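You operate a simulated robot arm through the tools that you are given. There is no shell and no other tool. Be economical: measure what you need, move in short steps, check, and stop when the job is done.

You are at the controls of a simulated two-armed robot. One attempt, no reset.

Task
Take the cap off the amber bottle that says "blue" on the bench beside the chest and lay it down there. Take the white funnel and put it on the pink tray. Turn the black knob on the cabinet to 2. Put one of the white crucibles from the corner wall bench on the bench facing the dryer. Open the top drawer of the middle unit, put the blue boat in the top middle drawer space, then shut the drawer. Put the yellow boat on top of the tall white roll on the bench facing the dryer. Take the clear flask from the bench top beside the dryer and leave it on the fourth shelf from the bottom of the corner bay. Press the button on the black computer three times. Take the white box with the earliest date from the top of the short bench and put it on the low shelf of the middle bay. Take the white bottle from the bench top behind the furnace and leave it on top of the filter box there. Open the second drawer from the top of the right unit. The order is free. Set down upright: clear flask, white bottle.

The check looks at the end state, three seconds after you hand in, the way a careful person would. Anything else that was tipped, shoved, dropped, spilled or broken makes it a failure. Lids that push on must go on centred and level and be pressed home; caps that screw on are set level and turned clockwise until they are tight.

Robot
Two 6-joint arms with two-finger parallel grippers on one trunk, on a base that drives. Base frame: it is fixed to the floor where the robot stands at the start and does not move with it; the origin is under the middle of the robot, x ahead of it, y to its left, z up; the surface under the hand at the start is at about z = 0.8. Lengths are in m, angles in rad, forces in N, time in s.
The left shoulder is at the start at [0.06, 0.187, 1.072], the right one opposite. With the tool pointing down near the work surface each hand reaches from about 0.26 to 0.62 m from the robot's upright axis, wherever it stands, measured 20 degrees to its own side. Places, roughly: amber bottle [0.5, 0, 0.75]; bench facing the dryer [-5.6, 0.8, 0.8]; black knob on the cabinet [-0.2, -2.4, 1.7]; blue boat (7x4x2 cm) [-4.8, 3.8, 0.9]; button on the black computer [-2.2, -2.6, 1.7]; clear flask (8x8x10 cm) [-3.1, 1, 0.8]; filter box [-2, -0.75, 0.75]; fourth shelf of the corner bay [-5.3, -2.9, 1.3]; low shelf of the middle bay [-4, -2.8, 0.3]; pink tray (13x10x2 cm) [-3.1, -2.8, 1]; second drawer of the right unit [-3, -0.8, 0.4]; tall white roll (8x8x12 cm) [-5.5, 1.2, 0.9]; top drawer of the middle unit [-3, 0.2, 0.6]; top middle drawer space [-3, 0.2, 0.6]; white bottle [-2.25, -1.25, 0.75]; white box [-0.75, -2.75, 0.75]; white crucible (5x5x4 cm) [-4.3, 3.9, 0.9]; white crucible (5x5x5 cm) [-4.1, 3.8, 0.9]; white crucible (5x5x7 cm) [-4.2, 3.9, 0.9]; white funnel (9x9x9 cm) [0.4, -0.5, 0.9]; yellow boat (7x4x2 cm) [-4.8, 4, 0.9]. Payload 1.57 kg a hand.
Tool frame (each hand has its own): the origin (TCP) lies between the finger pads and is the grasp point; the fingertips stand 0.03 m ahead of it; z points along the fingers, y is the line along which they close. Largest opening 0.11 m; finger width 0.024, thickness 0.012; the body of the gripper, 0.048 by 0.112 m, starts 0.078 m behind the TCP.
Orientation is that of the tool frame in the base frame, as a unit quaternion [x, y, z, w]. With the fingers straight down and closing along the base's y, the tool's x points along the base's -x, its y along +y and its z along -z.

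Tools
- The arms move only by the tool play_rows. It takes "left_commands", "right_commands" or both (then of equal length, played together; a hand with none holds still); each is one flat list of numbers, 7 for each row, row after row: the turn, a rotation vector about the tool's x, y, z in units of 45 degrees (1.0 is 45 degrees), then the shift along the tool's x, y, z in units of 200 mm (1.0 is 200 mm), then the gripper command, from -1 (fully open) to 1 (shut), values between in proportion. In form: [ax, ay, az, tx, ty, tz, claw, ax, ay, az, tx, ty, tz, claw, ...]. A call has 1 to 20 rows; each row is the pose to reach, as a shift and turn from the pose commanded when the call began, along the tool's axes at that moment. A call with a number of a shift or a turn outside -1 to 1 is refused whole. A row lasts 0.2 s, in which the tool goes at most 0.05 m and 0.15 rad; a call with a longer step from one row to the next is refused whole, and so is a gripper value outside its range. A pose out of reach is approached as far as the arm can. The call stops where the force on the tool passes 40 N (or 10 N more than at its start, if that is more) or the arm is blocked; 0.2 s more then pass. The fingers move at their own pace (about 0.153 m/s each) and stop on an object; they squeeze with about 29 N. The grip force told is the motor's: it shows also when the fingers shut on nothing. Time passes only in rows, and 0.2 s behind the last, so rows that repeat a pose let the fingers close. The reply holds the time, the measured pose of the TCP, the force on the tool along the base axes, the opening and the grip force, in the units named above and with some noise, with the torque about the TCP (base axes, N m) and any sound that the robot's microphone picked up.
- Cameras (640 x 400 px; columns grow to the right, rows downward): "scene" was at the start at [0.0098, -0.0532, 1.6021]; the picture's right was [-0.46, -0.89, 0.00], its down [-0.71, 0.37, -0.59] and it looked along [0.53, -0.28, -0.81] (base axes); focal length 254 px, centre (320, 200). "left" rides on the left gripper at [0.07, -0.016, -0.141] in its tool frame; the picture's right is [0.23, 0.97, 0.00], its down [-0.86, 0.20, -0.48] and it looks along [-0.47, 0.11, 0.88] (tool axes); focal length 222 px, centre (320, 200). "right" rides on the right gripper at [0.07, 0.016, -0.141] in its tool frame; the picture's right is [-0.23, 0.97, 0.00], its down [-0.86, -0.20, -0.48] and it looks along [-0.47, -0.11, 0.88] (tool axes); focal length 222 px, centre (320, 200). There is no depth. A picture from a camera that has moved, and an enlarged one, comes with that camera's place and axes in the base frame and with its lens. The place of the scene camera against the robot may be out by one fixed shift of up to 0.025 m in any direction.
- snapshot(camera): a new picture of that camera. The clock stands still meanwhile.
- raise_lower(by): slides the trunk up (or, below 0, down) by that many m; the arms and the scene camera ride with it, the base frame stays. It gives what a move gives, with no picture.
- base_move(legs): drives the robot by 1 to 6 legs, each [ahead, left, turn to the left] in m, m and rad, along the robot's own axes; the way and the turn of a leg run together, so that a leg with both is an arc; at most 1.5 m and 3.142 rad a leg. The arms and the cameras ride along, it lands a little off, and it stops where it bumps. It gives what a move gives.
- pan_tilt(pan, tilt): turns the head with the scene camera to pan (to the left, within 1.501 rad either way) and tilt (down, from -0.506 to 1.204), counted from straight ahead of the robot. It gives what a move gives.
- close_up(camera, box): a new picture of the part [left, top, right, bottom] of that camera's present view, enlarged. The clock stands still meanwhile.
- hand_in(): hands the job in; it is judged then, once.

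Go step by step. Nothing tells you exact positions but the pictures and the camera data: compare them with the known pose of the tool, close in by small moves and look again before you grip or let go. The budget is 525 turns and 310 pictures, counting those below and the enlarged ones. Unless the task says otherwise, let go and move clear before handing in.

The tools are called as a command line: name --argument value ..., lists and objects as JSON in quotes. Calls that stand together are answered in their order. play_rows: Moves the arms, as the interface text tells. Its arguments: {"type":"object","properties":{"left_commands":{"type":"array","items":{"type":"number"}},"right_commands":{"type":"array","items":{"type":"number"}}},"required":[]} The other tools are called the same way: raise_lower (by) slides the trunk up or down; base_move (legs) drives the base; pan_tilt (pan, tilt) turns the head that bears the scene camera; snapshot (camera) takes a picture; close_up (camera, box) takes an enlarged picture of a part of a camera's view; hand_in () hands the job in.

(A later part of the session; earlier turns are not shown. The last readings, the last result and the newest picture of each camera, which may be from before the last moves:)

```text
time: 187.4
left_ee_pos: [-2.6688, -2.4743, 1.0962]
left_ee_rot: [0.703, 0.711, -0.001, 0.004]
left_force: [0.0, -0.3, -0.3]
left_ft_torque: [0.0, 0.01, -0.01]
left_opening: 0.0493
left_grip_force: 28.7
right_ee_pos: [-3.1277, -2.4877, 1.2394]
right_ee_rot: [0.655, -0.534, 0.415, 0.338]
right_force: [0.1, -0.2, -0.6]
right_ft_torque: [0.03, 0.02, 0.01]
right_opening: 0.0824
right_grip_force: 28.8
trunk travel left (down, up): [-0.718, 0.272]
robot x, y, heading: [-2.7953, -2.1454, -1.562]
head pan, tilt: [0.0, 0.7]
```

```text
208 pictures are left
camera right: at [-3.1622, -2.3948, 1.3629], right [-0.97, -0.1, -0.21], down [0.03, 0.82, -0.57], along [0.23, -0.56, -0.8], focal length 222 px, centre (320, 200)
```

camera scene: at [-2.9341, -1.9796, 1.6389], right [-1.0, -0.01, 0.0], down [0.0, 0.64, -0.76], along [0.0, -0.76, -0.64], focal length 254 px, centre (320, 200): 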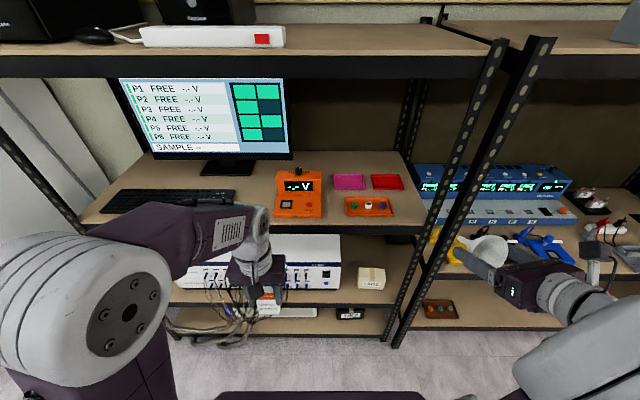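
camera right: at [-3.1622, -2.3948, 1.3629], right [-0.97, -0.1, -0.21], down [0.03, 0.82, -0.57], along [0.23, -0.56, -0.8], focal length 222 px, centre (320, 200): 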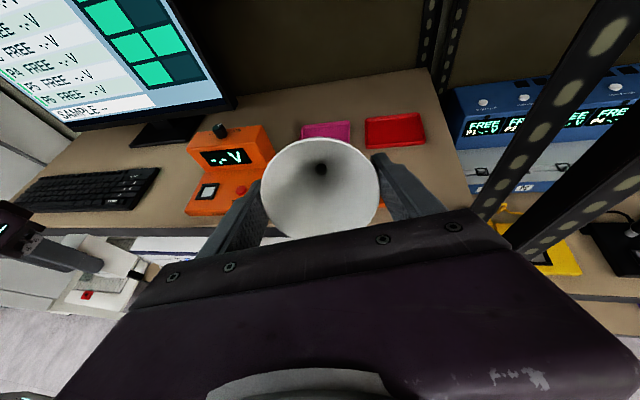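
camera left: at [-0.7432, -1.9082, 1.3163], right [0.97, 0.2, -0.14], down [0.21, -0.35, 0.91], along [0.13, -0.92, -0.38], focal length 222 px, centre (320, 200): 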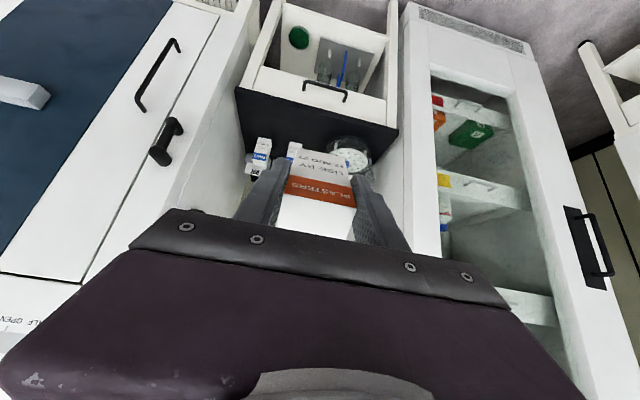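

Tray confirmed at [-3.045, -2.862]. I move the funnel in above it in two steps.

play_rows --right_commands '[0, 0, 0, 0.05, 0, 0.2, 1, 0, 0, 0, 0.1, 0, 0.4, 1, 0, 0, 0, 0.14, 0, 0.6, 1, 0, 0, 0, 0.17, 0, 0.8, 1, 0, 0, 0, 0.2, 0, 0.95, 1, 0, 0, 0, 0.2, 0, 0.95, 1]'

snapshot --camera "right"

snapshot --camera "scene"

```text
time: 188.8
left_ee_pos: [-2.6689, -2.476, 1.0962]
left_ee_rot: [0.702, 0.712, -0.001, 0.004]
left_force: [0.5, -0.4, 0.0]
left_ft_torque: [0.0, 0.01, 0.02]
left_opening: 0.0489
left_grip_force: 29.4
right_ee_pos: [-3.0883, -2.6724, 1.193]
right_ee_rot: [0.655, -0.534, 0.415, 0.339]
right_force: [0.5, 0.5, -0.6]
right_ft_torque: [0.02, 0.0, -0.01]
right_opening: 0.0825
right_grip_force: 29.3
trunk travel left (down, up): [-0.718, 0.272]
robot x, y, heading: [-2.7951, -2.1426, -1.565]
head pan, tilt: [0.0, 0.7]
```

```text
207 pictures are left
camera right: at [-3.1229, -2.58, 1.3182], right [-0.97, -0.1, -0.21], down [0.03, 0.82, -0.57], along [0.23, -0.56, -0.8], focal length 222 px, centre (320, 200)
```

right: 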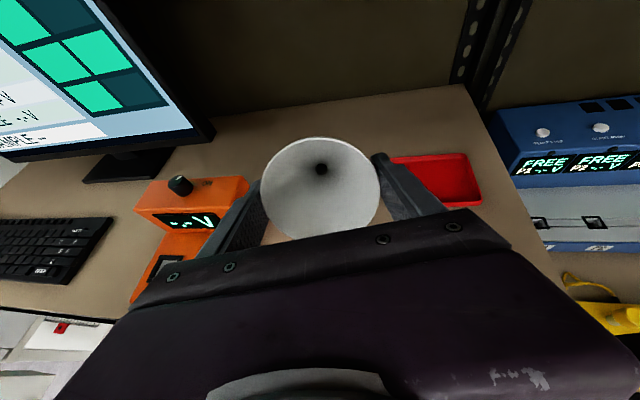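

```text
206 pictures are left
camera scene: at [-2.7926, -2.1879, 1.6389], right [-1.0, -0.01, 0.0], down [0.0, 0.64, -0.77], along [0.0, -0.77, -0.64], focal length 254 px, centre (320, 200)
```

scene: 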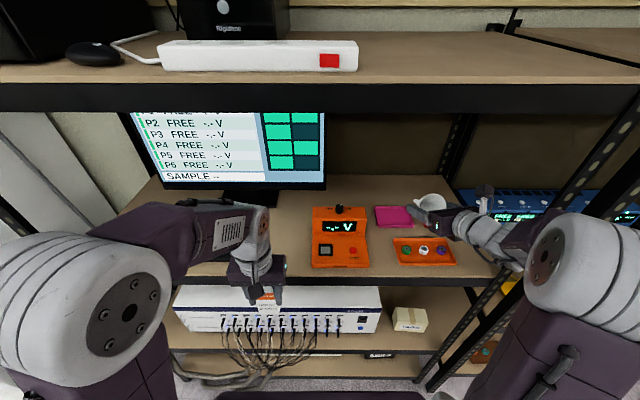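

Lined up; I move in to above the tray.

play_rows --right_commands '[0, 0, 0, 0.04, 0, 0.2, 1, 0, 0, 0, 0.04, -0.01, 0.4, 1, 0, 0, 0, 0.02, -0.015, 0.6, 1, 0, 0, 0, -0.04, -0.02, 0.8, 1, 0, 0, 0, -0.1, -0.02, 0.97, 1, 0, 0, 0, -0.1, -0.02, 0.97, 1]'

snapshot --camera "right"

close_up --camera "scene" --box '[300, 160, 520, 300]'

```text
time: 190.2
left_ee_pos: [-2.6693, -2.4755, 1.096]
left_ee_rot: [0.702, 0.712, -0.001, 0.003]
left_force: [0.5, -0.3, -0.2]
left_ft_torque: [0.0, -0.03, 0.05]
left_opening: 0.0493
left_grip_force: 29.1
right_ee_pos: [-3.051, -2.8351, 1.0925]
right_ee_rot: [0.654, -0.533, 0.416, 0.339]
right_force: [-0.8, 0.2, -1.3]
right_ft_torque: [0.03, 0.0, -0.01]
right_opening: 0.0824
right_grip_force: 29.1
trunk travel left (down, up): [-0.718, 0.272]
robot x, y, heading: [-2.7922, -2.1418, -1.571]
head pan, tilt: [0.0, 0.7]
```

```text
205 pictures are left
camera right: at [-3.0855, -2.7425, 1.2166], right [-0.97, -0.1, -0.21], down [0.03, 0.82, -0.57], along [0.23, -0.56, -0.8], focal length 222 px, centre (320, 200)
```

right: 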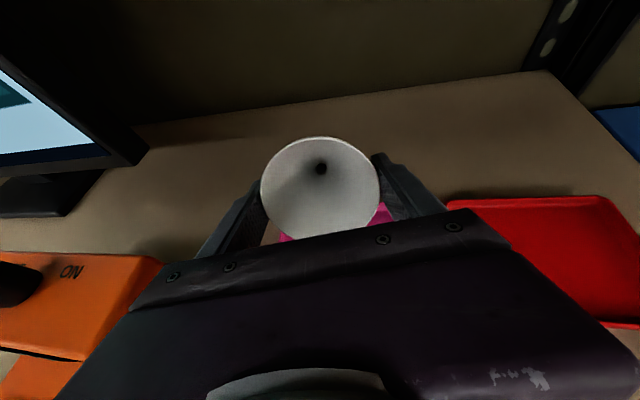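

```text
2.86 times, centred on (410, 230) of scene
camera zoom: at [-2.7926, -2.1877, 1.6389], right [-1.0, -0.01, 0.0], down [0.0, 0.64, -0.77], along [0.0, -0.77, -0.64], focal length 725 px, centre (63, 114)
```

zoom: 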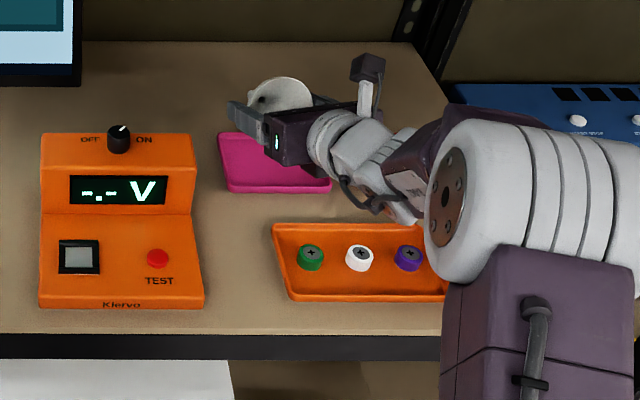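

I refine: tray centre [-3.043, -2.842]. I shift back 2 cm and lower until contact.

play_rows --right_commands '[0, 0, 0, -0.12, -0.01, 0.004, 1, 0, 0, 0, -0.245, -0.02, 0.008, 1, 0, 0, 0, -0.263, -0.02, 0.017, 1, 0, 0, 0, -0.281, -0.02, 0.025, 1, 0, 0, 0, -0.299, -0.02, 0.034, 1, 0, 0, 0, -0.317, -0.02, 0.042, 1]'

snapshot --camera "right"

close_up --camera "scene" --box '[350, 170, 470, 250]'

```text
time: 191.6
left_ee_pos: [-2.6668, -2.475, 1.0964]
left_ee_rot: [0.702, 0.712, -0.001, 0.003]
left_force: [0.0, -0.4, -0.8]
left_ft_torque: [0.06, 0.04, -0.02]
left_opening: 0.0492
left_grip_force: 28.9
right_ee_pos: [-3.0497, -2.8186, 1.0447]
right_ee_rot: [0.649, -0.528, 0.423, 0.347]
right_force: [2.0, 6.1, 18.3]
right_ft_torque: [0.42, -0.22, 0.14]
right_opening: 0.0821
right_grip_force: 29.4
trunk travel left (down, up): [-0.718, 0.272]
robot x, y, heading: [-2.7943, -2.144, -1.567]
head pan, tilt: [0.0, 0.7]
stopped in row 6 (right hand): the force on the tool passed its limit at 42 N (the readings are from after the stop); the commanded pose is now the measured one
```

```text
203 pictures are left
camera right: at [-3.0859, -2.7234, 1.1661], right [-0.97, -0.11, -0.21], down [0.04, 0.81, -0.59], along [0.23, -0.58, -0.78], focal length 222 px, centre (320, 200)
```

right: 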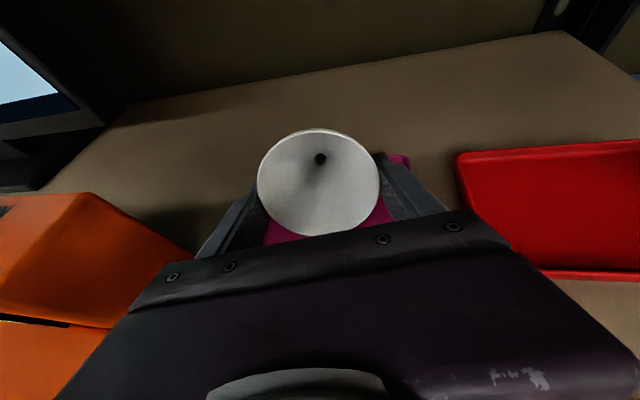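

```text
5.00 times, centred on (410, 210) of scene
camera zoom: at [-2.7922, -2.1864, 1.6386], right [-1.0, -0.01, 0.0], down [0.0, 0.64, -0.77], along [0.0, -0.77, -0.64], focal length 1268 px, centre (-130, 150)
```

zoom: 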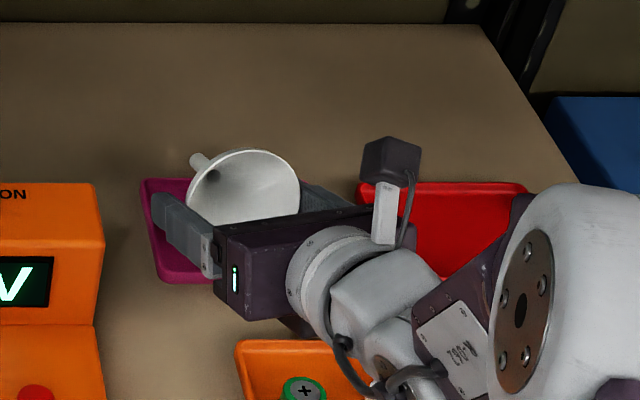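

The stem rests on the tray's back lip. I level the funnel a bit and lower the rim into the tray, then release.

play_rows --right_commands '[0, 0.08, 0, -0.02, 0, 0, 1, 0, 0.16, 0, -0.045, 0, 0.005, 1, 0, 0.22, 0, -0.067, 0, 0.01, 1, 0, 0.22, 0, -0.067, 0, 0.01, 1]'

close_up --camera "scene" --box '[350, 170, 470, 250]'

```text
time: 192.2
left_ee_pos: [-2.6672, -2.4745, 1.0952]
left_ee_rot: [0.703, 0.711, -0.002, 0.003]
left_force: [0.5, -0.8, -1.2]
left_ft_torque: [0.03, 0.03, 0.0]
left_opening: 0.0492
left_grip_force: 29.2
right_ee_pos: [-3.0498, -2.8177, 1.0416]
right_ee_rot: [0.62, -0.501, 0.468, 0.382]
right_force: [3.1, 5.6, 17.9]
right_ft_torque: [1.25, -0.25, -0.17]
right_opening: 0.0791
right_grip_force: 28.4
trunk travel left (down, up): [-0.718, 0.272]
robot x, y, heading: [-2.7945, -2.1439, -1.564]
head pan, tilt: [0.0, 0.7]
stopped in row 3 (right hand): the force on the tool passed its limit at 48 N (the readings are from after the stop); the commanded pose is now the measured one
```

```text
5.00 times, centred on (410, 210) of scene
camera zoom: at [-2.7914, -2.1861, 1.6387], right [-1.0, -0.01, 0.0], down [0.0, 0.64, -0.77], along [0.0, -0.77, -0.64], focal length 1268 px, centre (-130, 150)
```

zoom: 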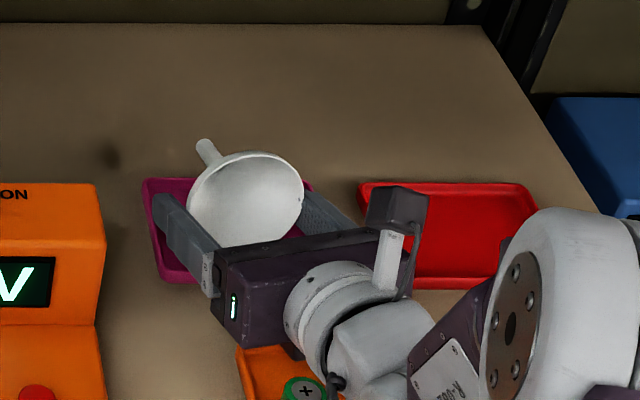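

Rim and stem both seem supported. I release and look.

play_rows --right_commands '[0, 0, 0, 0.01, 0, 0, 0.9, 0, 0, 0, 0.01, 0, 0, -0.6, 0, 0, 0, 0.01, 0, 0, -1, 0, 0, 0, 0.01, 0, 0, -1]'

close_up --camera "scene" --box '[350, 170, 470, 250]'

snapshot --camera "right"

```text
time: 193.2
left_ee_pos: [-2.67, -2.4748, 1.0959]
left_ee_rot: [0.703, 0.711, -0.001, 0.004]
left_force: [0.1, 0.0, -0.5]
left_ft_torque: [0.01, 0.0, 0.02]
left_opening: 0.0492
left_grip_force: 28.7
right_ee_pos: [-3.0504, -2.8191, 1.0413]
right_ee_rot: [0.619, -0.503, 0.466, 0.382]
right_force: [-3.5, -2.3, 14.1]
right_ft_torque: [0.04, -0.48, -0.09]
right_opening: 0.1056
right_grip_force: 0.1
trunk travel left (down, up): [-0.718, 0.272]
robot x, y, heading: [-2.7969, -2.1477, -1.563]
head pan, tilt: [0.0, 0.7]
```

```text
5.00 times, centred on (410, 210) of scene
camera zoom: at [-2.7927, -2.1868, 1.639], right [-1.0, -0.01, 0.0], down [0.0, 0.64, -0.77], along [0.0, -0.77, -0.64], focal length 1268 px, centre (-130, 150)
```

zoom: 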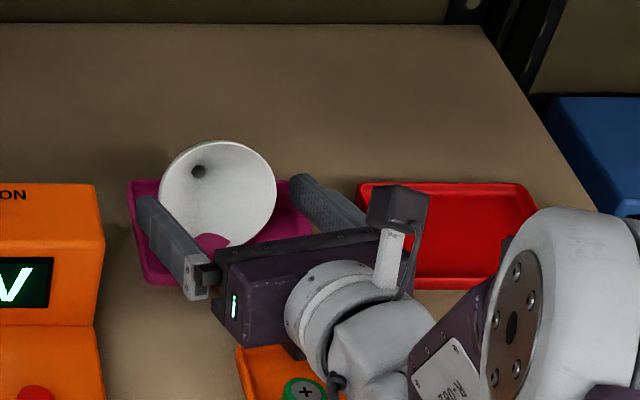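

```text
199 pictures are left
camera right: at [-3.0896, -2.708, 1.1479], right [-0.97, -0.14, -0.22], down [0.05, 0.72, -0.69], along [0.25, -0.68, -0.69], focal length 222 px, centre (320, 200)
```

right: 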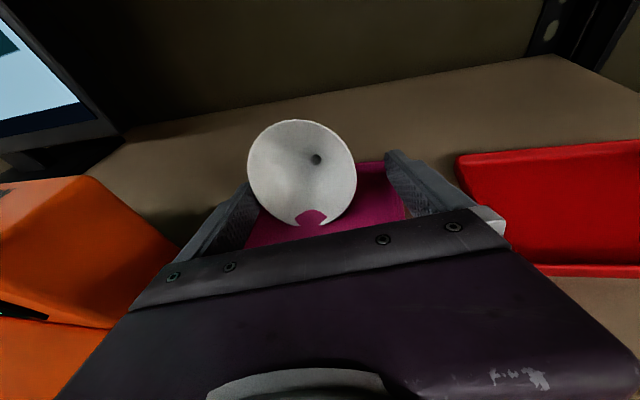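

The funnel lies in the tray, but a finger is pressing on something. I rise slightly and centre the fingers around the funnel before withdrawing.

play_rows --right_commands '[0, 0, 0, 0.03, 0, -0.008, -1, 0, 0, 0, 0.07, 0, -0.02, -1, 0, 0, 0, 0.07, -0.03, -0.02, -1]'

close_up --camera "scene" --box '[350, 170, 470, 250]'

snapshot --camera "right"

```text
time: 194.0
left_ee_pos: [-2.6691, -2.4755, 1.097]
left_ee_rot: [0.703, 0.711, -0.001, 0.004]
left_force: [-0.2, 1.1, -1.4]
left_ft_torque: [-0.01, 0.0, -0.02]
left_opening: 0.0491
left_grip_force: 29.0
right_ee_pos: [-3.0437, -2.8184, 1.0542]
right_ee_rot: [0.622, -0.503, 0.466, 0.379]
right_force: [-0.1, 0.2, -0.9]
right_ft_torque: [-0.01, -0.01, -0.01]
right_opening: 0.1099
right_grip_force: 0.1
trunk travel left (down, up): [-0.718, 0.272]
robot x, y, heading: [-2.7956, -2.1456, -1.566]
head pan, tilt: [0.0, 0.7]
```

```text
5.00 times, centred on (410, 210) of scene
camera zoom: at [-2.7924, -2.1888, 1.6388], right [-1.0, -0.01, 0.0], down [0.0, 0.64, -0.76], along [0.0, -0.76, -0.64], focal length 1268 px, centre (-130, 150)
```

zoom: 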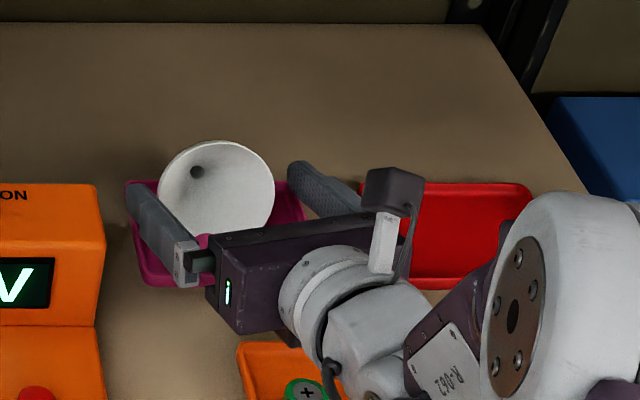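

```text
197 pictures are left
camera right: at [-3.0826, -2.7083, 1.1607], right [-0.97, -0.14, -0.22], down [0.05, 0.72, -0.69], along [0.25, -0.68, -0.69], focal length 222 px, centre (320, 200)
```

right: 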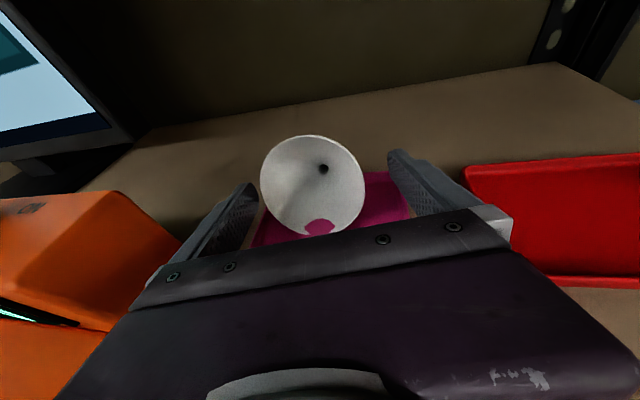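

Free. I withdraw the hand straight back and check the funnel.

play_rows --right_commands '[0, 0, 0, 0.03, 0, -0.2, -1, 0, 0, 0, 0.06, 0, -0.4, -1, 0, 0, 0, 0.1, 0, -0.6, -1, 0, 0, 0, 0.15, 0, -0.8, -1, 0, 0, 0, 0.2, 0, -1, -1]'

play_rows --right_commands '[0, 0, 0, 0.05, 0, -0.2, -1, 0, 0, 0, 0.1, 0, -0.4, -1, 0, 0, 0, 0.15, 0, -0.6, -1, 0, 0, 0, 0.2, 0, -0.8, -1]'

close_up --camera "scene" --box '[300, 160, 480, 280]'

snapshot --camera "right"

```text
time: 195.2
left_ee_pos: [-2.6681, -2.4737, 1.0966]
left_ee_rot: [0.703, 0.711, -0.001, 0.004]
left_force: [0.1, 0.0, -0.2]
left_ft_torque: [0.0, 0.05, 0.01]
left_opening: 0.0491
left_grip_force: 29.4
right_ee_pos: [-3.08, -2.6389, 1.1498]
right_ee_rot: [0.621, -0.503, 0.466, 0.38]
right_force: [0.5, 0.1, 0.8]
right_ft_torque: [0.03, -0.03, -0.01]
right_opening: 0.1101
right_grip_force: 0.2
trunk travel left (down, up): [-0.718, 0.272]
robot x, y, heading: [-2.7992, -2.144, -1.562]
head pan, tilt: [0.0, 0.7]
```

```text
time: 196.2
left_ee_pos: [-2.6671, -2.4742, 1.0971]
left_ee_rot: [0.703, 0.711, -0.002, 0.003]
left_force: [-0.7, 0.1, -0.3]
left_ft_torque: [-0.03, -0.02, -0.01]
left_opening: 0.0494
left_grip_force: 28.8
right_ee_pos: [-3.1139, -2.5008, 1.2337]
right_ee_rot: [0.622, -0.504, 0.465, 0.378]
right_force: [-0.2, -0.1, 0.3]
right_ft_torque: [-0.03, 0.02, -0.05]
right_opening: 0.11
right_grip_force: 0.1
right hand out of reach, approached as far as the arm can: row 3, 4
trunk travel left (down, up): [-0.718, 0.272]
robot x, y, heading: [-2.7943, -2.1467, -1.564]
head pan, tilt: [0.0, 0.7]
```

```text
3.33 times, centred on (390, 220) of scene
camera zoom: at [-2.7915, -2.1864, 1.6389], right [-1.0, -0.01, 0.0], down [0.0, 0.64, -0.77], along [0.0, -0.77, -0.64], focal length 846 px, centre (87, 133)
```

zoom: 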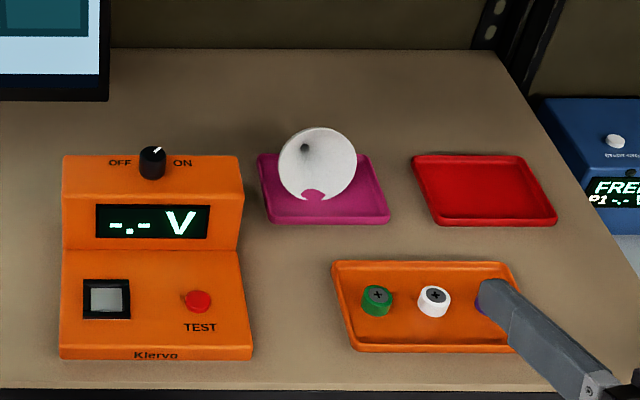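

```text
195 pictures are left
camera right: at [-3.1519, -2.3904, 1.3407], right [-0.97, -0.14, -0.22], down [0.05, 0.72, -0.69], along [0.25, -0.67, -0.69], focal length 222 px, centre (320, 200)
```

right: 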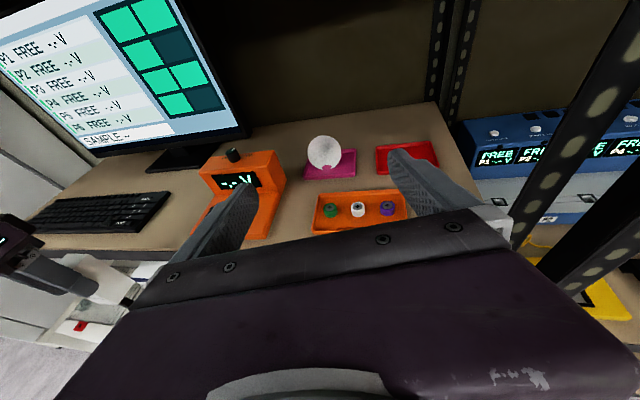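

The funnel rests in the pink tray. Next the computer button: I back off slightly, raise the trunk and shift left to the big tower.

base_move --legs '[[-0.15, 0, 0]]'

raise_lower --by 0.27

base_move --legs '[[0, 0.55, 0]]'

pan_tilt --pan 0 --tilt 0.35

snapshot --camera "scene"

```text
time: 197.6
left_ee_pos: [-2.6684, -2.3285, 1.0959]
left_ee_rot: [0.702, 0.712, 0.0, 0.001]
left_force: [0.5, -0.3, -0.3]
left_ft_torque: [0.04, 0.02, -0.01]
left_opening: 0.0492
left_grip_force: 28.9
right_ee_pos: [-3.1154, -2.3545, 1.2329]
right_ee_rot: [0.623, -0.504, 0.465, 0.377]
right_force: [0.2, 0.0, 0.9]
right_ft_torque: [0.0, -0.01, -0.01]
right_opening: 0.1102
right_grip_force: 0.1
trunk travel left (down, up): [-0.718, 0.272]
robot x, y, heading: [-2.799, -1.9993, -1.565]
head pan, tilt: [0.0, 0.7]
```

```text
time: 200.4
left_ee_pos: [-2.6685, -2.3261, 1.366]
left_ee_rot: [0.702, 0.712, 0.0, 0.004]
left_force: [-0.6, 0.5, 0.3]
left_ft_torque: [0.01, 0.0, 0.02]
left_opening: 0.049
left_grip_force: 29.1
right_ee_pos: [-3.114, -2.3526, 1.5034]
right_ee_rot: [0.623, -0.503, 0.466, 0.377]
right_force: [-0.3, -0.3, 0.2]
right_ft_torque: [0.01, 0.0, 0.02]
right_opening: 0.1099
right_grip_force: 0.0
trunk travel left (down, up): [-0.988, 0.002]
robot x, y, heading: [-2.8017, -1.9971, -1.568]
head pan, tilt: [0.0, 0.7]
```

```text
time: 203.6
left_ee_pos: [-2.1163, -2.322, 1.3658]
left_ee_rot: [0.701, 0.713, 0.001, 0.004]
left_force: [-0.2, -0.3, 0.4]
left_ft_torque: [-0.02, -0.03, -0.01]
left_opening: 0.0493
left_grip_force: 29.2
right_ee_pos: [-2.5626, -2.3498, 1.5022]
right_ee_rot: [0.623, -0.502, 0.468, 0.376]
right_force: [0.0, -0.3, 0.2]
right_ft_torque: [0.01, -0.01, 0.06]
right_opening: 0.1101
right_grip_force: 0.0
trunk travel left (down, up): [-0.988, 0.002]
robot x, y, heading: [-2.2437, -1.9916, -1.564]
head pan, tilt: [0.0, 0.7]
```

```text
time: 204.4
left_ee_pos: [-2.113, -2.3206, 1.3658]
left_ee_rot: [0.702, 0.712, 0.0, 0.004]
left_force: [-0.1, -0.4, 0.4]
left_ft_torque: [0.01, 0.0, 0.03]
left_opening: 0.0491
left_grip_force: 28.9
right_ee_pos: [-2.5596, -2.3509, 1.5033]
right_ee_rot: [0.623, -0.502, 0.466, 0.377]
right_force: [-0.4, 0.2, -0.4]
right_ft_torque: [0.0, 0.02, -0.01]
right_opening: 0.1104
right_grip_force: 0.0
trunk travel left (down, up): [-0.988, 0.002]
robot x, y, heading: [-2.2429, -1.9918, -1.564]
head pan, tilt: [0.0, 0.351]
```

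```text
194 pictures are left
camera scene: at [-2.2392, -2.0435, 1.9402], right [-1.0, -0.01, 0.0], down [0.0, 0.34, -0.94], along [0.01, -0.94, -0.34], focal length 254 px, centre (320, 200)
```

scene: 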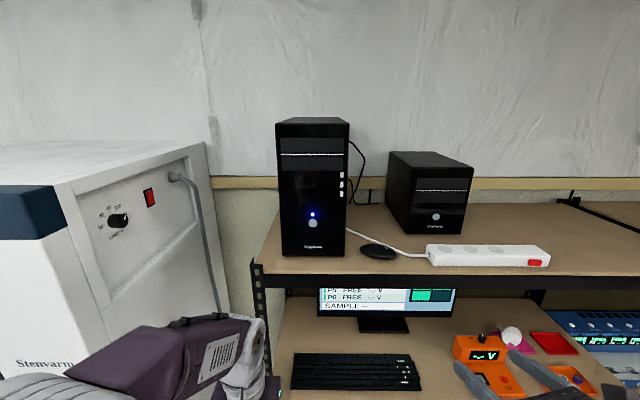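

close_up --camera "scene" --box '[270, 180, 360, 260]'

close_up --camera "scene" --box '[380, 140, 480, 240]'

```text
5.00 times, centred on (315, 220) of scene
camera zoom: at [-2.2392, -2.0435, 1.9402], right [-1.0, -0.01, 0.0], down [0.0, 0.34, -0.94], along [0.01, -0.94, -0.34], focal length 1268 px, centre (345, 100)
```

zoom: 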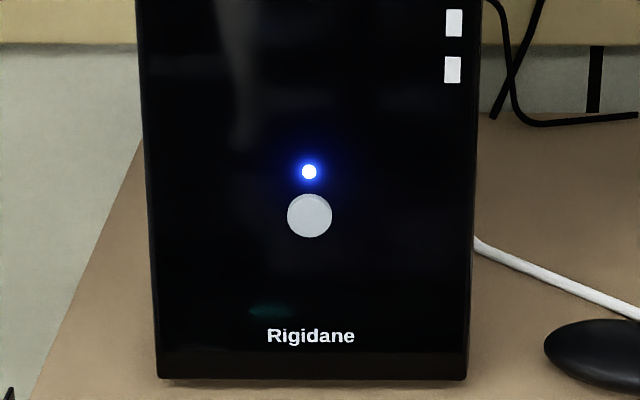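

```text
4.00 times, centred on (430, 190) of scene
camera zoom: at [-2.2392, -2.0435, 1.9402], right [-1.0, -0.01, 0.0], down [0.0, 0.34, -0.94], along [0.01, -0.94, -0.34], focal length 1015 px, centre (-120, 240)
```

zoom: 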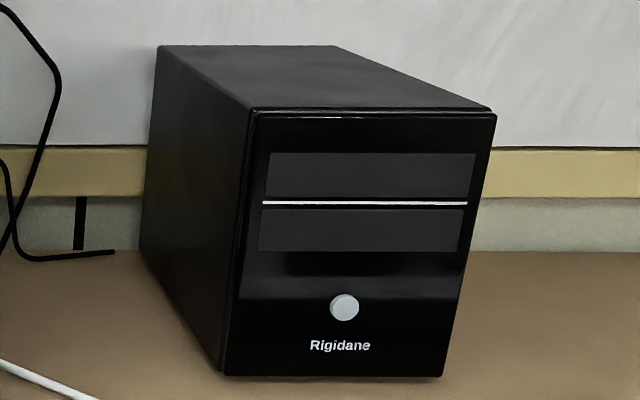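

The big tower's round button is at about [-2.215, -2.63, 1.67]. I shift left 10 cm, level the right hand and close its fingers.

base_move --legs '[[0, 0.1, 0]]'

play_rows --right_commands '[-0.08, 0.1, 0, 0.05, 0, 0, 1, -0.16, 0.2, 0, 0.1, 0, 0, 1, -0.25, 0.3, 0, 0.2, 0, 0, 1, -0.25, 0.36, 0, 0.35, 0, 0, 1, -0.25, 0.36, 0, 0.5, 0, 0, 1]'

snapshot --camera "right"

```text
time: 205.5
left_ee_pos: [-2.0263, -2.3216, 1.3671]
left_ee_rot: [0.702, 0.712, 0.002, 0.006]
left_force: [-1.2, -0.1, -0.6]
left_ft_torque: [0.03, -0.08, -0.03]
left_opening: 0.0492
left_grip_force: 29.5
right_ee_pos: [-2.4727, -2.3502, 1.5008]
right_ee_rot: [0.621, -0.504, 0.469, 0.375]
right_force: [-0.6, -0.3, 0.3]
right_ft_torque: [-0.03, -0.08, 0.07]
right_opening: 0.1101
right_grip_force: 0.1
trunk travel left (down, up): [-0.988, 0.002]
robot x, y, heading: [-2.1455, -1.9884, -1.562]
head pan, tilt: [0.0, 0.351]
```

```text
time: 206.7
left_ee_pos: [-2.0145, -2.3204, 1.3663]
left_ee_rot: [0.703, 0.712, -0.002, 0.003]
left_force: [0.3, 0.6, -1.0]
left_ft_torque: [-0.02, 0.0, 0.01]
left_opening: 0.0492
left_grip_force: 29.3
right_ee_pos: [-2.4639, -2.3806, 1.6122]
right_ee_rot: [0.512, -0.487, 0.498, 0.503]
right_force: [1.1, -0.6, 0.8]
right_ft_torque: [0.03, -0.01, 0.06]
right_opening: 0.0002
right_grip_force: 21.4
right hand out of reach, approached as far as the arm can: row 1, 2, 3, 4, 5
trunk travel left (down, up): [-0.988, 0.002]
robot x, y, heading: [-2.1481, -1.9903, -1.562]
head pan, tilt: [0.0, 0.351]
```

```text
191 pictures are left
camera right: at [-2.4795, -2.2399, 1.681], right [-0.98, -0.02, -0.2], down [0.17, 0.48, -0.86], along [0.11, -0.88, -0.47], focal length 222 px, centre (320, 200)
```

right: 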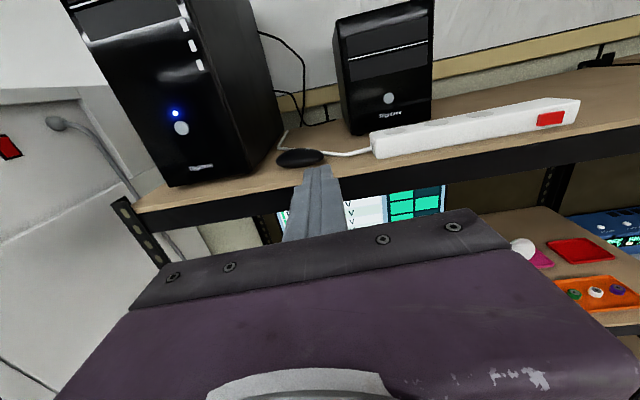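

Button at [-2.215, -2.646, 1.657] from both cameras. I move sideways in front of it.

play_rows --right_commands '[0, 0, 0, 0.05, -0.2, 0.05, 1, 0, 0, 0, 0.1, -0.4, 0.1, 1, 0, 0, 0, 0.15, -0.6, 0.2, 1, 0, 0, 0, 0.2, -0.8, 0.3, 1, 0, 0, 0, 0.22, -1.0, 0.4, 1, 0, 0, 0, 0.22, -1.0, 0.4, 1]'

snapshot --camera "right"

```text
time: 208.1
left_ee_pos: [-2.0146, -2.321, 1.3649]
left_ee_rot: [0.702, 0.712, -0.001, 0.003]
left_force: [0.0, -0.1, -0.2]
left_ft_torque: [0.02, 0.0, -0.02]
left_opening: 0.0492
left_grip_force: 28.9
right_ee_pos: [-2.3469, -2.4776, 1.6558]
right_ee_rot: [0.513, -0.486, 0.498, 0.502]
right_force: [0.4, 0.2, -0.1]
right_ft_torque: [-0.01, 0.03, 0.01]
right_opening: 0.0
right_grip_force: 21.3
right hand out of reach, approached as far as the arm can: row 1, 2, 3, 4, 5, 6
trunk travel left (down, up): [-0.988, 0.002]
robot x, y, heading: [-2.142, -1.9906, -1.56]
head pan, tilt: [0.0, 0.351]
```

```text
190 pictures are left
camera right: at [-2.3627, -2.337, 1.7274], right [-0.98, -0.02, -0.2], down [0.16, 0.48, -0.86], along [0.12, -0.88, -0.47], focal length 222 px, centre (320, 200)
```

right: 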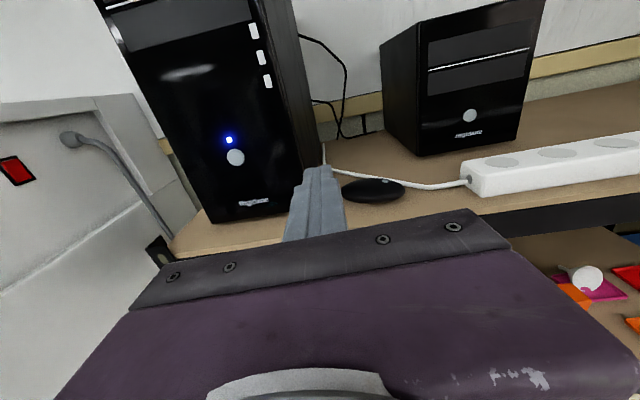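

Lateral reach ends, so I shift the base 13 cm left.

base_move --legs '[[0, 0.13, 0]]'

snapshot --camera "right"

```text
time: 209.4
left_ee_pos: [-1.8911, -2.3206, 1.3664]
left_ee_rot: [0.702, 0.712, 0.0, 0.005]
left_force: [-0.3, -0.3, -0.3]
left_ft_torque: [0.02, -0.06, 0.02]
left_opening: 0.0494
left_grip_force: 28.8
right_ee_pos: [-2.2238, -2.4751, 1.6566]
right_ee_rot: [0.511, -0.488, 0.5, 0.501]
right_force: [-0.5, -0.9, -0.2]
right_ft_torque: [0.0, 0.01, 0.07]
right_opening: 0.0
right_grip_force: 21.2
trunk travel left (down, up): [-0.988, 0.002]
robot x, y, heading: [-2.0137, -1.9862, -1.562]
head pan, tilt: [0.0, 0.351]
```

```text
189 pictures are left
camera right: at [-2.2409, -2.336, 1.7261], right [-0.98, -0.02, -0.2], down [0.17, 0.48, -0.86], along [0.12, -0.88, -0.47], focal length 222 px, centre (320, 200)
```

right: 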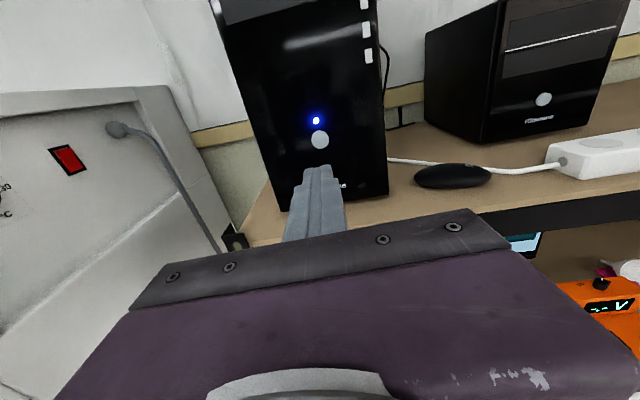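

Now aligned with the button. I approach to within ~1.5 cm.

play_rows --right_commands '[0, 0, 0, 0, 0, 0.2, 1, 0, 0, 0, 0, 0, 0.4, 1, 0, 0, 0, 0, 0, 0.6, 1, 0, 0, 0, 0, 0, 0.6, 1]'

close_up --camera "right" --box '[220, 80, 420, 205]'

```text
time: 210.4
left_ee_pos: [-1.884, -2.319, 1.3666]
left_ee_rot: [0.702, 0.713, -0.002, 0.003]
left_force: [0.1, 0.1, -0.8]
left_ft_torque: [0.0, 0.04, -0.02]
left_opening: 0.049
left_grip_force: 29.3
right_ee_pos: [-2.2213, -2.595, 1.66]
right_ee_rot: [0.515, -0.485, 0.499, 0.501]
right_force: [-0.4, 0.3, -1.0]
right_ft_torque: [-0.02, 0.03, -0.04]
right_opening: 0.0
right_grip_force: 21.4
right hand out of reach, approached as far as the arm can: row 1, 2, 3, 4
trunk travel left (down, up): [-0.988, 0.002]
robot x, y, heading: [-2.0171, -1.9887, -1.557]
head pan, tilt: [0.0, 0.351]
```

```text
3.20 times, centred on (320, 142) of right
camera zoom: at [-2.2387, -2.4549, 1.731], right [-0.98, -0.03, -0.2], down [0.16, 0.48, -0.86], along [0.12, -0.87, -0.47], focal length 711 px, centre (320, 384)
```

zoom: 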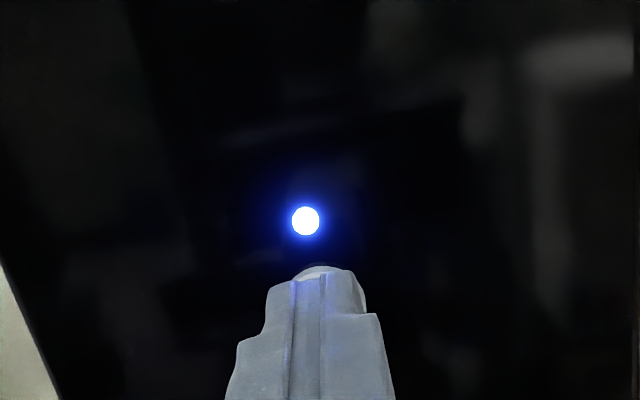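

play_rows --right_commands '[0, 0, 0, -0.02, -0.01, 0.04, 1, 0, 0, 0, -0.02, -0.01, 0.07, 1, 0, 0, 0, -0.02, -0.01, 0.09, 1, 0, 0, 0, -0.02, -0.01, 0.11, 1, 0, 0, 0, -0.02, -0.01, 0.13, 1, 0, 0, 0, -0.02, -0.01, 0.15, 1]'

```text
time: 211.9
left_ee_pos: [-1.8872, -2.3083, 1.3686]
left_ee_rot: [0.702, 0.712, -0.005, 0.006]
left_force: [0.1, 0.0, -0.7]
left_ft_torque: [0.02, 0.02, 0.03]
left_opening: 0.0491
left_grip_force: 29.0
right_ee_pos: [-2.2256, -2.6096, 1.6579]
right_ee_rot: [0.516, -0.486, 0.5, 0.497]
right_force: [-1.6, 28.0, -2.6]
right_ft_torque: [0.0, -0.09, -0.22]
right_opening: 0.0
right_grip_force: 21.5
right hand out of reach, approached as far as the arm can: row 4, 5, 6
trunk travel left (down, up): [-0.988, 0.002]
robot x, y, heading: [-2.0165, -1.9864, -1.568]
head pan, tilt: [0.0, 0.351]
heard: click
stopped in row 6 (right hand): the force on the tool passed its limit at 43 N (the readings are from after the stop); the commanded pose is now the measured one
```

One click heard. I back off 2 cm and press again.

play_rows --right_commands '[0, 0, 0, 0, 0, -0.05, 1, 0, 0, 0, 0, 0, -0.1, 1, 0, 0, 0, 0, 0, -0.1, 1]'

play_rows --right_commands '[0, 0, 0, 0, 0, 0.05, 1, 0, 0, 0, 0, 0, 0.08, 1, 0, 0, 0, 0, 0, 0.095, 1, 0, 0, 0, 0, 0, 0.11, 1, 0, 0, 0, 0, 0, 0.125, 1, 0, 0, 0, 0, 0, 0.14, 1, 0, 0, 0, 0, 0, 0.15, 1]'

```text
time: 212.7
left_ee_pos: [-1.8869, -2.3194, 1.3656]
left_ee_rot: [0.701, 0.713, -0.001, 0.004]
left_force: [-0.1, -0.1, 0.0]
left_ft_torque: [0.01, -0.05, 0.0]
left_opening: 0.0491
left_grip_force: 28.5
right_ee_pos: [-2.2269, -2.6053, 1.6529]
right_ee_rot: [0.518, -0.488, 0.498, 0.496]
right_force: [0.6, -0.3, 0.1]
right_ft_torque: [-0.02, -0.01, 0.02]
right_opening: 0.0
right_grip_force: 21.1
trunk travel left (down, up): [-0.988, 0.002]
robot x, y, heading: [-2.0145, -1.9867, -1.561]
head pan, tilt: [0.0, 0.351]
```

```text
time: 213.7
left_ee_pos: [-1.8854, -2.3086, 1.3685]
left_ee_rot: [0.702, 0.712, -0.004, 0.006]
left_force: [-0.2, -0.3, -0.2]
left_ft_torque: [0.0, -0.02, 0.01]
left_opening: 0.0493
left_grip_force: 29.0
right_ee_pos: [-2.2269, -2.61, 1.6543]
right_ee_rot: [0.518, -0.489, 0.496, 0.496]
right_force: [-1.2, 27.6, -2.6]
right_ft_torque: [-0.19, -0.09, -0.21]
right_opening: 0.0
right_grip_force: 21.1
trunk travel left (down, up): [-0.988, 0.002]
robot x, y, heading: [-2.0131, -1.9888, -1.561]
head pan, tilt: [0.0, 0.351]
heard: click
stopped in row 4 (right hand): the force on the tool passed its limit at 42 N (the readings are from after the stop); the commanded pose is now the measured one
```

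Second click. Once more.

play_rows --right_commands '[0, 0, 0, 0, 0, -0.06, 1, 0, 0, 0, 0, 0, -0.12, 1, 0, 0, 0, 0, 0, -0.12, 1]'

play_rows --right_commands '[0, 0, 0, 0, 0, 0.05, 1, 0, 0, 0, 0, 0, 0.08, 1, 0, 0, 0, 0, 0, 0.1, 1, 0, 0, 0, 0, 0, 0.115, 1, 0, 0, 0, 0, 0, 0.13, 1, 0, 0, 0, 0, 0, 0.145, 1, 0, 0, 0, 0, 0, 0.16, 1]'

```text
time: 214.5
left_ee_pos: [-1.8873, -2.3186, 1.3661]
left_ee_rot: [0.702, 0.712, -0.001, 0.004]
left_force: [-0.3, 0.0, -0.6]
left_ft_torque: [0.03, -0.01, -0.01]
left_opening: 0.0492
left_grip_force: 28.8
right_ee_pos: [-2.2265, -2.5989, 1.6488]
right_ee_rot: [0.521, -0.49, 0.495, 0.493]
right_force: [-0.7, -0.3, 0.0]
right_ft_torque: [0.03, 0.01, 0.0]
right_opening: 0.0
right_grip_force: 21.7
trunk travel left (down, up): [-0.988, 0.002]
robot x, y, heading: [-2.016, -1.9883, -1.561]
head pan, tilt: [0.0, 0.351]
```

```text
time: 215.6
left_ee_pos: [-1.8866, -2.3077, 1.3684]
left_ee_rot: [0.703, 0.711, -0.004, 0.005]
left_force: [0.4, 0.6, 0.2]
left_ft_torque: [0.01, 0.01, 0.0]
left_opening: 0.0496
left_grip_force: 29.3
right_ee_pos: [-2.2252, -2.611, 1.6493]
right_ee_rot: [0.52, -0.493, 0.493, 0.494]
right_force: [-1.4, 27.1, -3.1]
right_ft_torque: [-0.2, -0.07, -0.15]
right_opening: 0.0001
right_grip_force: 21.6
trunk travel left (down, up): [-0.988, 0.002]
robot x, y, heading: [-2.0187, -1.986, -1.566]
head pan, tilt: [0.0, 0.351]
heard: click
stopped in row 5 (right hand): the force on the tool passed its limit at 42 N (the readings are from after the stop); the commanded pose is now the measured one
```

Three clicks done. I retract the right hand.

play_rows --right_commands '[0, 0, 0, 0, 0, -0.2, 0, 0, 0, 0, 0, 0.1, -0.4, 0, 0, 0, 0, 0, 0.2, -0.6, 0, 0, 0, 0, -0.1, 0.3, -0.8, 0, 0, 0, 0, -0.2, 0.4, -0.95, 0, 0, 0, 0, -0.2, 0.4, -0.95, 0]'

base_move --legs '[[0, -0.05, 0], [0, 0, -1.57]]'

pan_tilt --pan 0.2 --tilt 0.5

snapshot --camera "scene"

```text
time: 217.0
left_ee_pos: [-1.8865, -2.3179, 1.3659]
left_ee_rot: [0.702, 0.712, -0.001, 0.003]
left_force: [0.5, 0.8, -0.3]
left_ft_torque: [0.0, -0.01, -0.02]
left_opening: 0.049
left_grip_force: 29.5
right_ee_pos: [-2.3131, -2.4335, 1.6124]
right_ee_rot: [0.523, -0.493, 0.492, 0.491]
right_force: [0.3, -0.5, 0.3]
right_ft_torque: [-0.02, 0.0, -0.02]
right_opening: 0.0552
right_grip_force: 0.1
trunk travel left (down, up): [-0.988, 0.002]
robot x, y, heading: [-2.0126, -1.9838, -1.562]
head pan, tilt: [0.0, 0.351]
```

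```text
time: 221.8
left_ee_pos: [-2.3951, -2.1213, 1.3661]
left_ee_rot: [1.0, 0.012, -0.002, 0.0]
left_force: [-0.3, -0.2, -1.9]
left_ft_torque: [-0.03, -0.03, 0.0]
left_opening: 0.0491
left_grip_force: 29.2
right_ee_pos: [-2.5163, -1.6961, 1.6129]
right_ee_rot: [-0.024, 0.718, -0.004, -0.695]
right_force: [0.6, -0.2, 0.8]
right_ft_torque: [-0.04, -0.03, 0.04]
right_opening: 0.0548
right_grip_force: 0.1
trunk travel left (down, up): [-0.988, 0.002]
robot x, y, heading: [-2.0655, -1.9859, -3.121]
head pan, tilt: [0.0, 0.351]
```

```text
time: 222.5
left_ee_pos: [-2.395, -2.121, 1.3655]
left_ee_rot: [1.0, 0.013, -0.002, 0.001]
left_force: [-0.3, 0.0, -0.8]
left_ft_torque: [-0.06, 0.0, -0.01]
left_opening: 0.0492
left_grip_force: 29.1
right_ee_pos: [-2.5162, -1.6964, 1.6132]
right_ee_rot: [-0.024, 0.719, -0.004, -0.695]
right_force: [0.2, -0.4, 0.1]
right_ft_torque: [0.0, -0.04, 0.02]
right_opening: 0.0549
right_grip_force: 0.0
trunk travel left (down, up): [-0.988, 0.002]
robot x, y, heading: [-2.0641, -1.986, -3.121]
head pan, tilt: [0.201, 0.499]
```

```text
187 pictures are left
camera scene: at [-2.0896, -2.0261, 1.9266], right [-0.22, 0.98, 0.0], down [0.47, 0.1, -0.88], along [-0.86, -0.19, -0.48], focal length 254 px, centre (320, 200)
```

scene: 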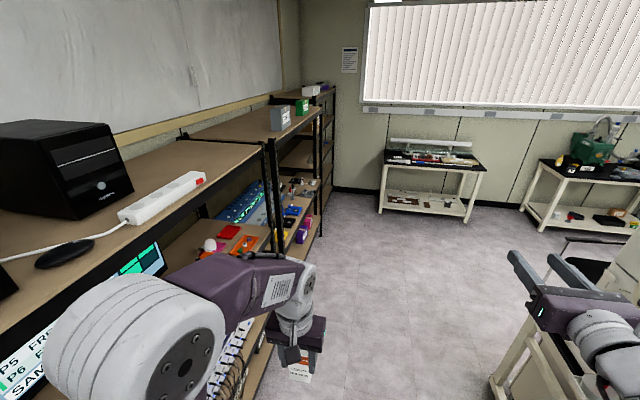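

I drive along the aisle to the middle bay.

base_move --legs '[[0, 0, -0.02], [1.1, 0, 0], [0.7, 0, 0]]'

pan_tilt --pan 1.3 --tilt 0.8

snapshot --camera "scene"

```text
time: 231.9
left_ee_pos: [-4.1991, -2.1132, 1.3663]
left_ee_rot: [1.0, 0.003, -0.003, 0.001]
left_force: [1.1, -0.4, 0.3]
left_ft_torque: [-0.03, 0.02, -0.01]
left_opening: 0.0492
left_grip_force: 28.9
right_ee_pos: [-4.3121, -1.6853, 1.6122]
right_ee_rot: [-0.018, 0.718, 0.001, -0.696]
right_force: [0.1, -0.7, 0.7]
right_ft_torque: [0.0, 0.01, -0.06]
right_opening: 0.0552
right_grip_force: 0.0
trunk travel left (down, up): [-0.988, 0.002]
robot x, y, heading: [-3.8704, -1.9866, 3.137]
head pan, tilt: [0.201, 0.499]
```

```text
time: 233.2
left_ee_pos: [-4.2023, -2.1131, 1.3665]
left_ee_rot: [1.0, 0.002, -0.004, 0.002]
left_force: [0.3, 0.2, -0.3]
left_ft_torque: [-0.03, 0.02, -0.04]
left_opening: 0.0492
left_grip_force: 29.1
right_ee_pos: [-4.3152, -1.6854, 1.6122]
right_ee_rot: [-0.018, 0.719, 0.002, -0.695]
right_force: [-0.3, -0.1, 0.0]
right_ft_torque: [0.03, 0.0, -0.02]
right_opening: 0.055
right_grip_force: 0.1
trunk travel left (down, up): [-0.988, 0.002]
robot x, y, heading: [-3.8734, -1.9865, 3.137]
head pan, tilt: [1.3, 0.799]
```

```text
186 pictures are left
camera scene: at [-3.8264, -2.0822, 1.9007], right [-0.96, 0.27, 0.0], down [0.19, 0.69, -0.7], along [-0.19, -0.67, -0.72], focal length 254 px, centre (320, 200)
```

scene: 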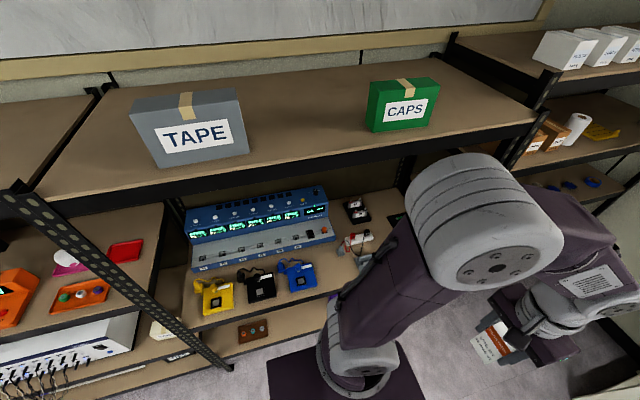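

I turn to face the middle bay and look at its low shelf.

base_move --legs '[[0, 0, 1.576]]'

raise_lower --by -0.45

pan_tilt --pan 0.0 --tilt 0.85

snapshot --camera "scene"

```text
time: 237.5
left_ee_pos: [-3.7413, -2.3161, 1.3658]
left_ee_rot: [0.702, 0.712, -0.001, 0.003]
left_force: [0.5, -0.2, 0.4]
left_ft_torque: [0.01, 0.01, 0.05]
left_opening: 0.0491
left_grip_force: 29.6
right_ee_pos: [-4.166, -2.4324, 1.6109]
right_ee_rot: [0.523, -0.494, 0.491, 0.491]
right_force: [0.4, 0.6, -0.2]
right_ft_torque: [-0.01, 0.01, -0.01]
right_opening: 0.0552
right_grip_force: 0.1
trunk travel left (down, up): [-0.988, 0.002]
robot x, y, heading: [-3.8738, -1.9843, -1.566]
head pan, tilt: [1.3, 0.799]
```

```text
refused: -0.45 is not a number from -0.4 to 0.4
```

```text
time: 239.0
left_ee_pos: [-3.7402, -2.3173, 1.3656]
left_ee_rot: [0.702, 0.712, -0.001, 0.003]
left_force: [0.1, 0.9, -0.4]
left_ft_torque: [0.04, 0.01, 0.01]
left_opening: 0.0493
left_grip_force: 28.7
right_ee_pos: [-4.1664, -2.4322, 1.6121]
right_ee_rot: [0.522, -0.494, 0.492, 0.491]
right_force: [0.5, -0.1, 0.7]
right_ft_torque: [0.01, 0.01, 0.02]
right_opening: 0.0551
right_grip_force: 0.0
trunk travel left (down, up): [-0.988, 0.002]
robot x, y, heading: [-3.8687, -1.9885, -1.569]
head pan, tilt: [0.0, 0.85]
```

```text
185 pictures are left
camera scene: at [-3.8651, -2.0228, 1.8966], right [-1.0, -0.01, 0.0], down [-0.01, 0.75, -0.66], along [0.0, -0.66, -0.75], focal length 254 px, centre (320, 200)
```

scene: 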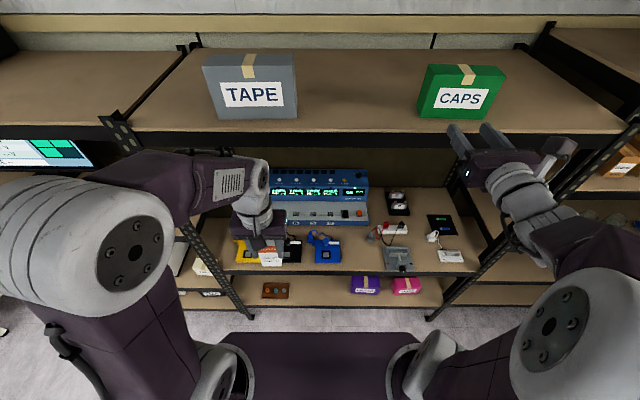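

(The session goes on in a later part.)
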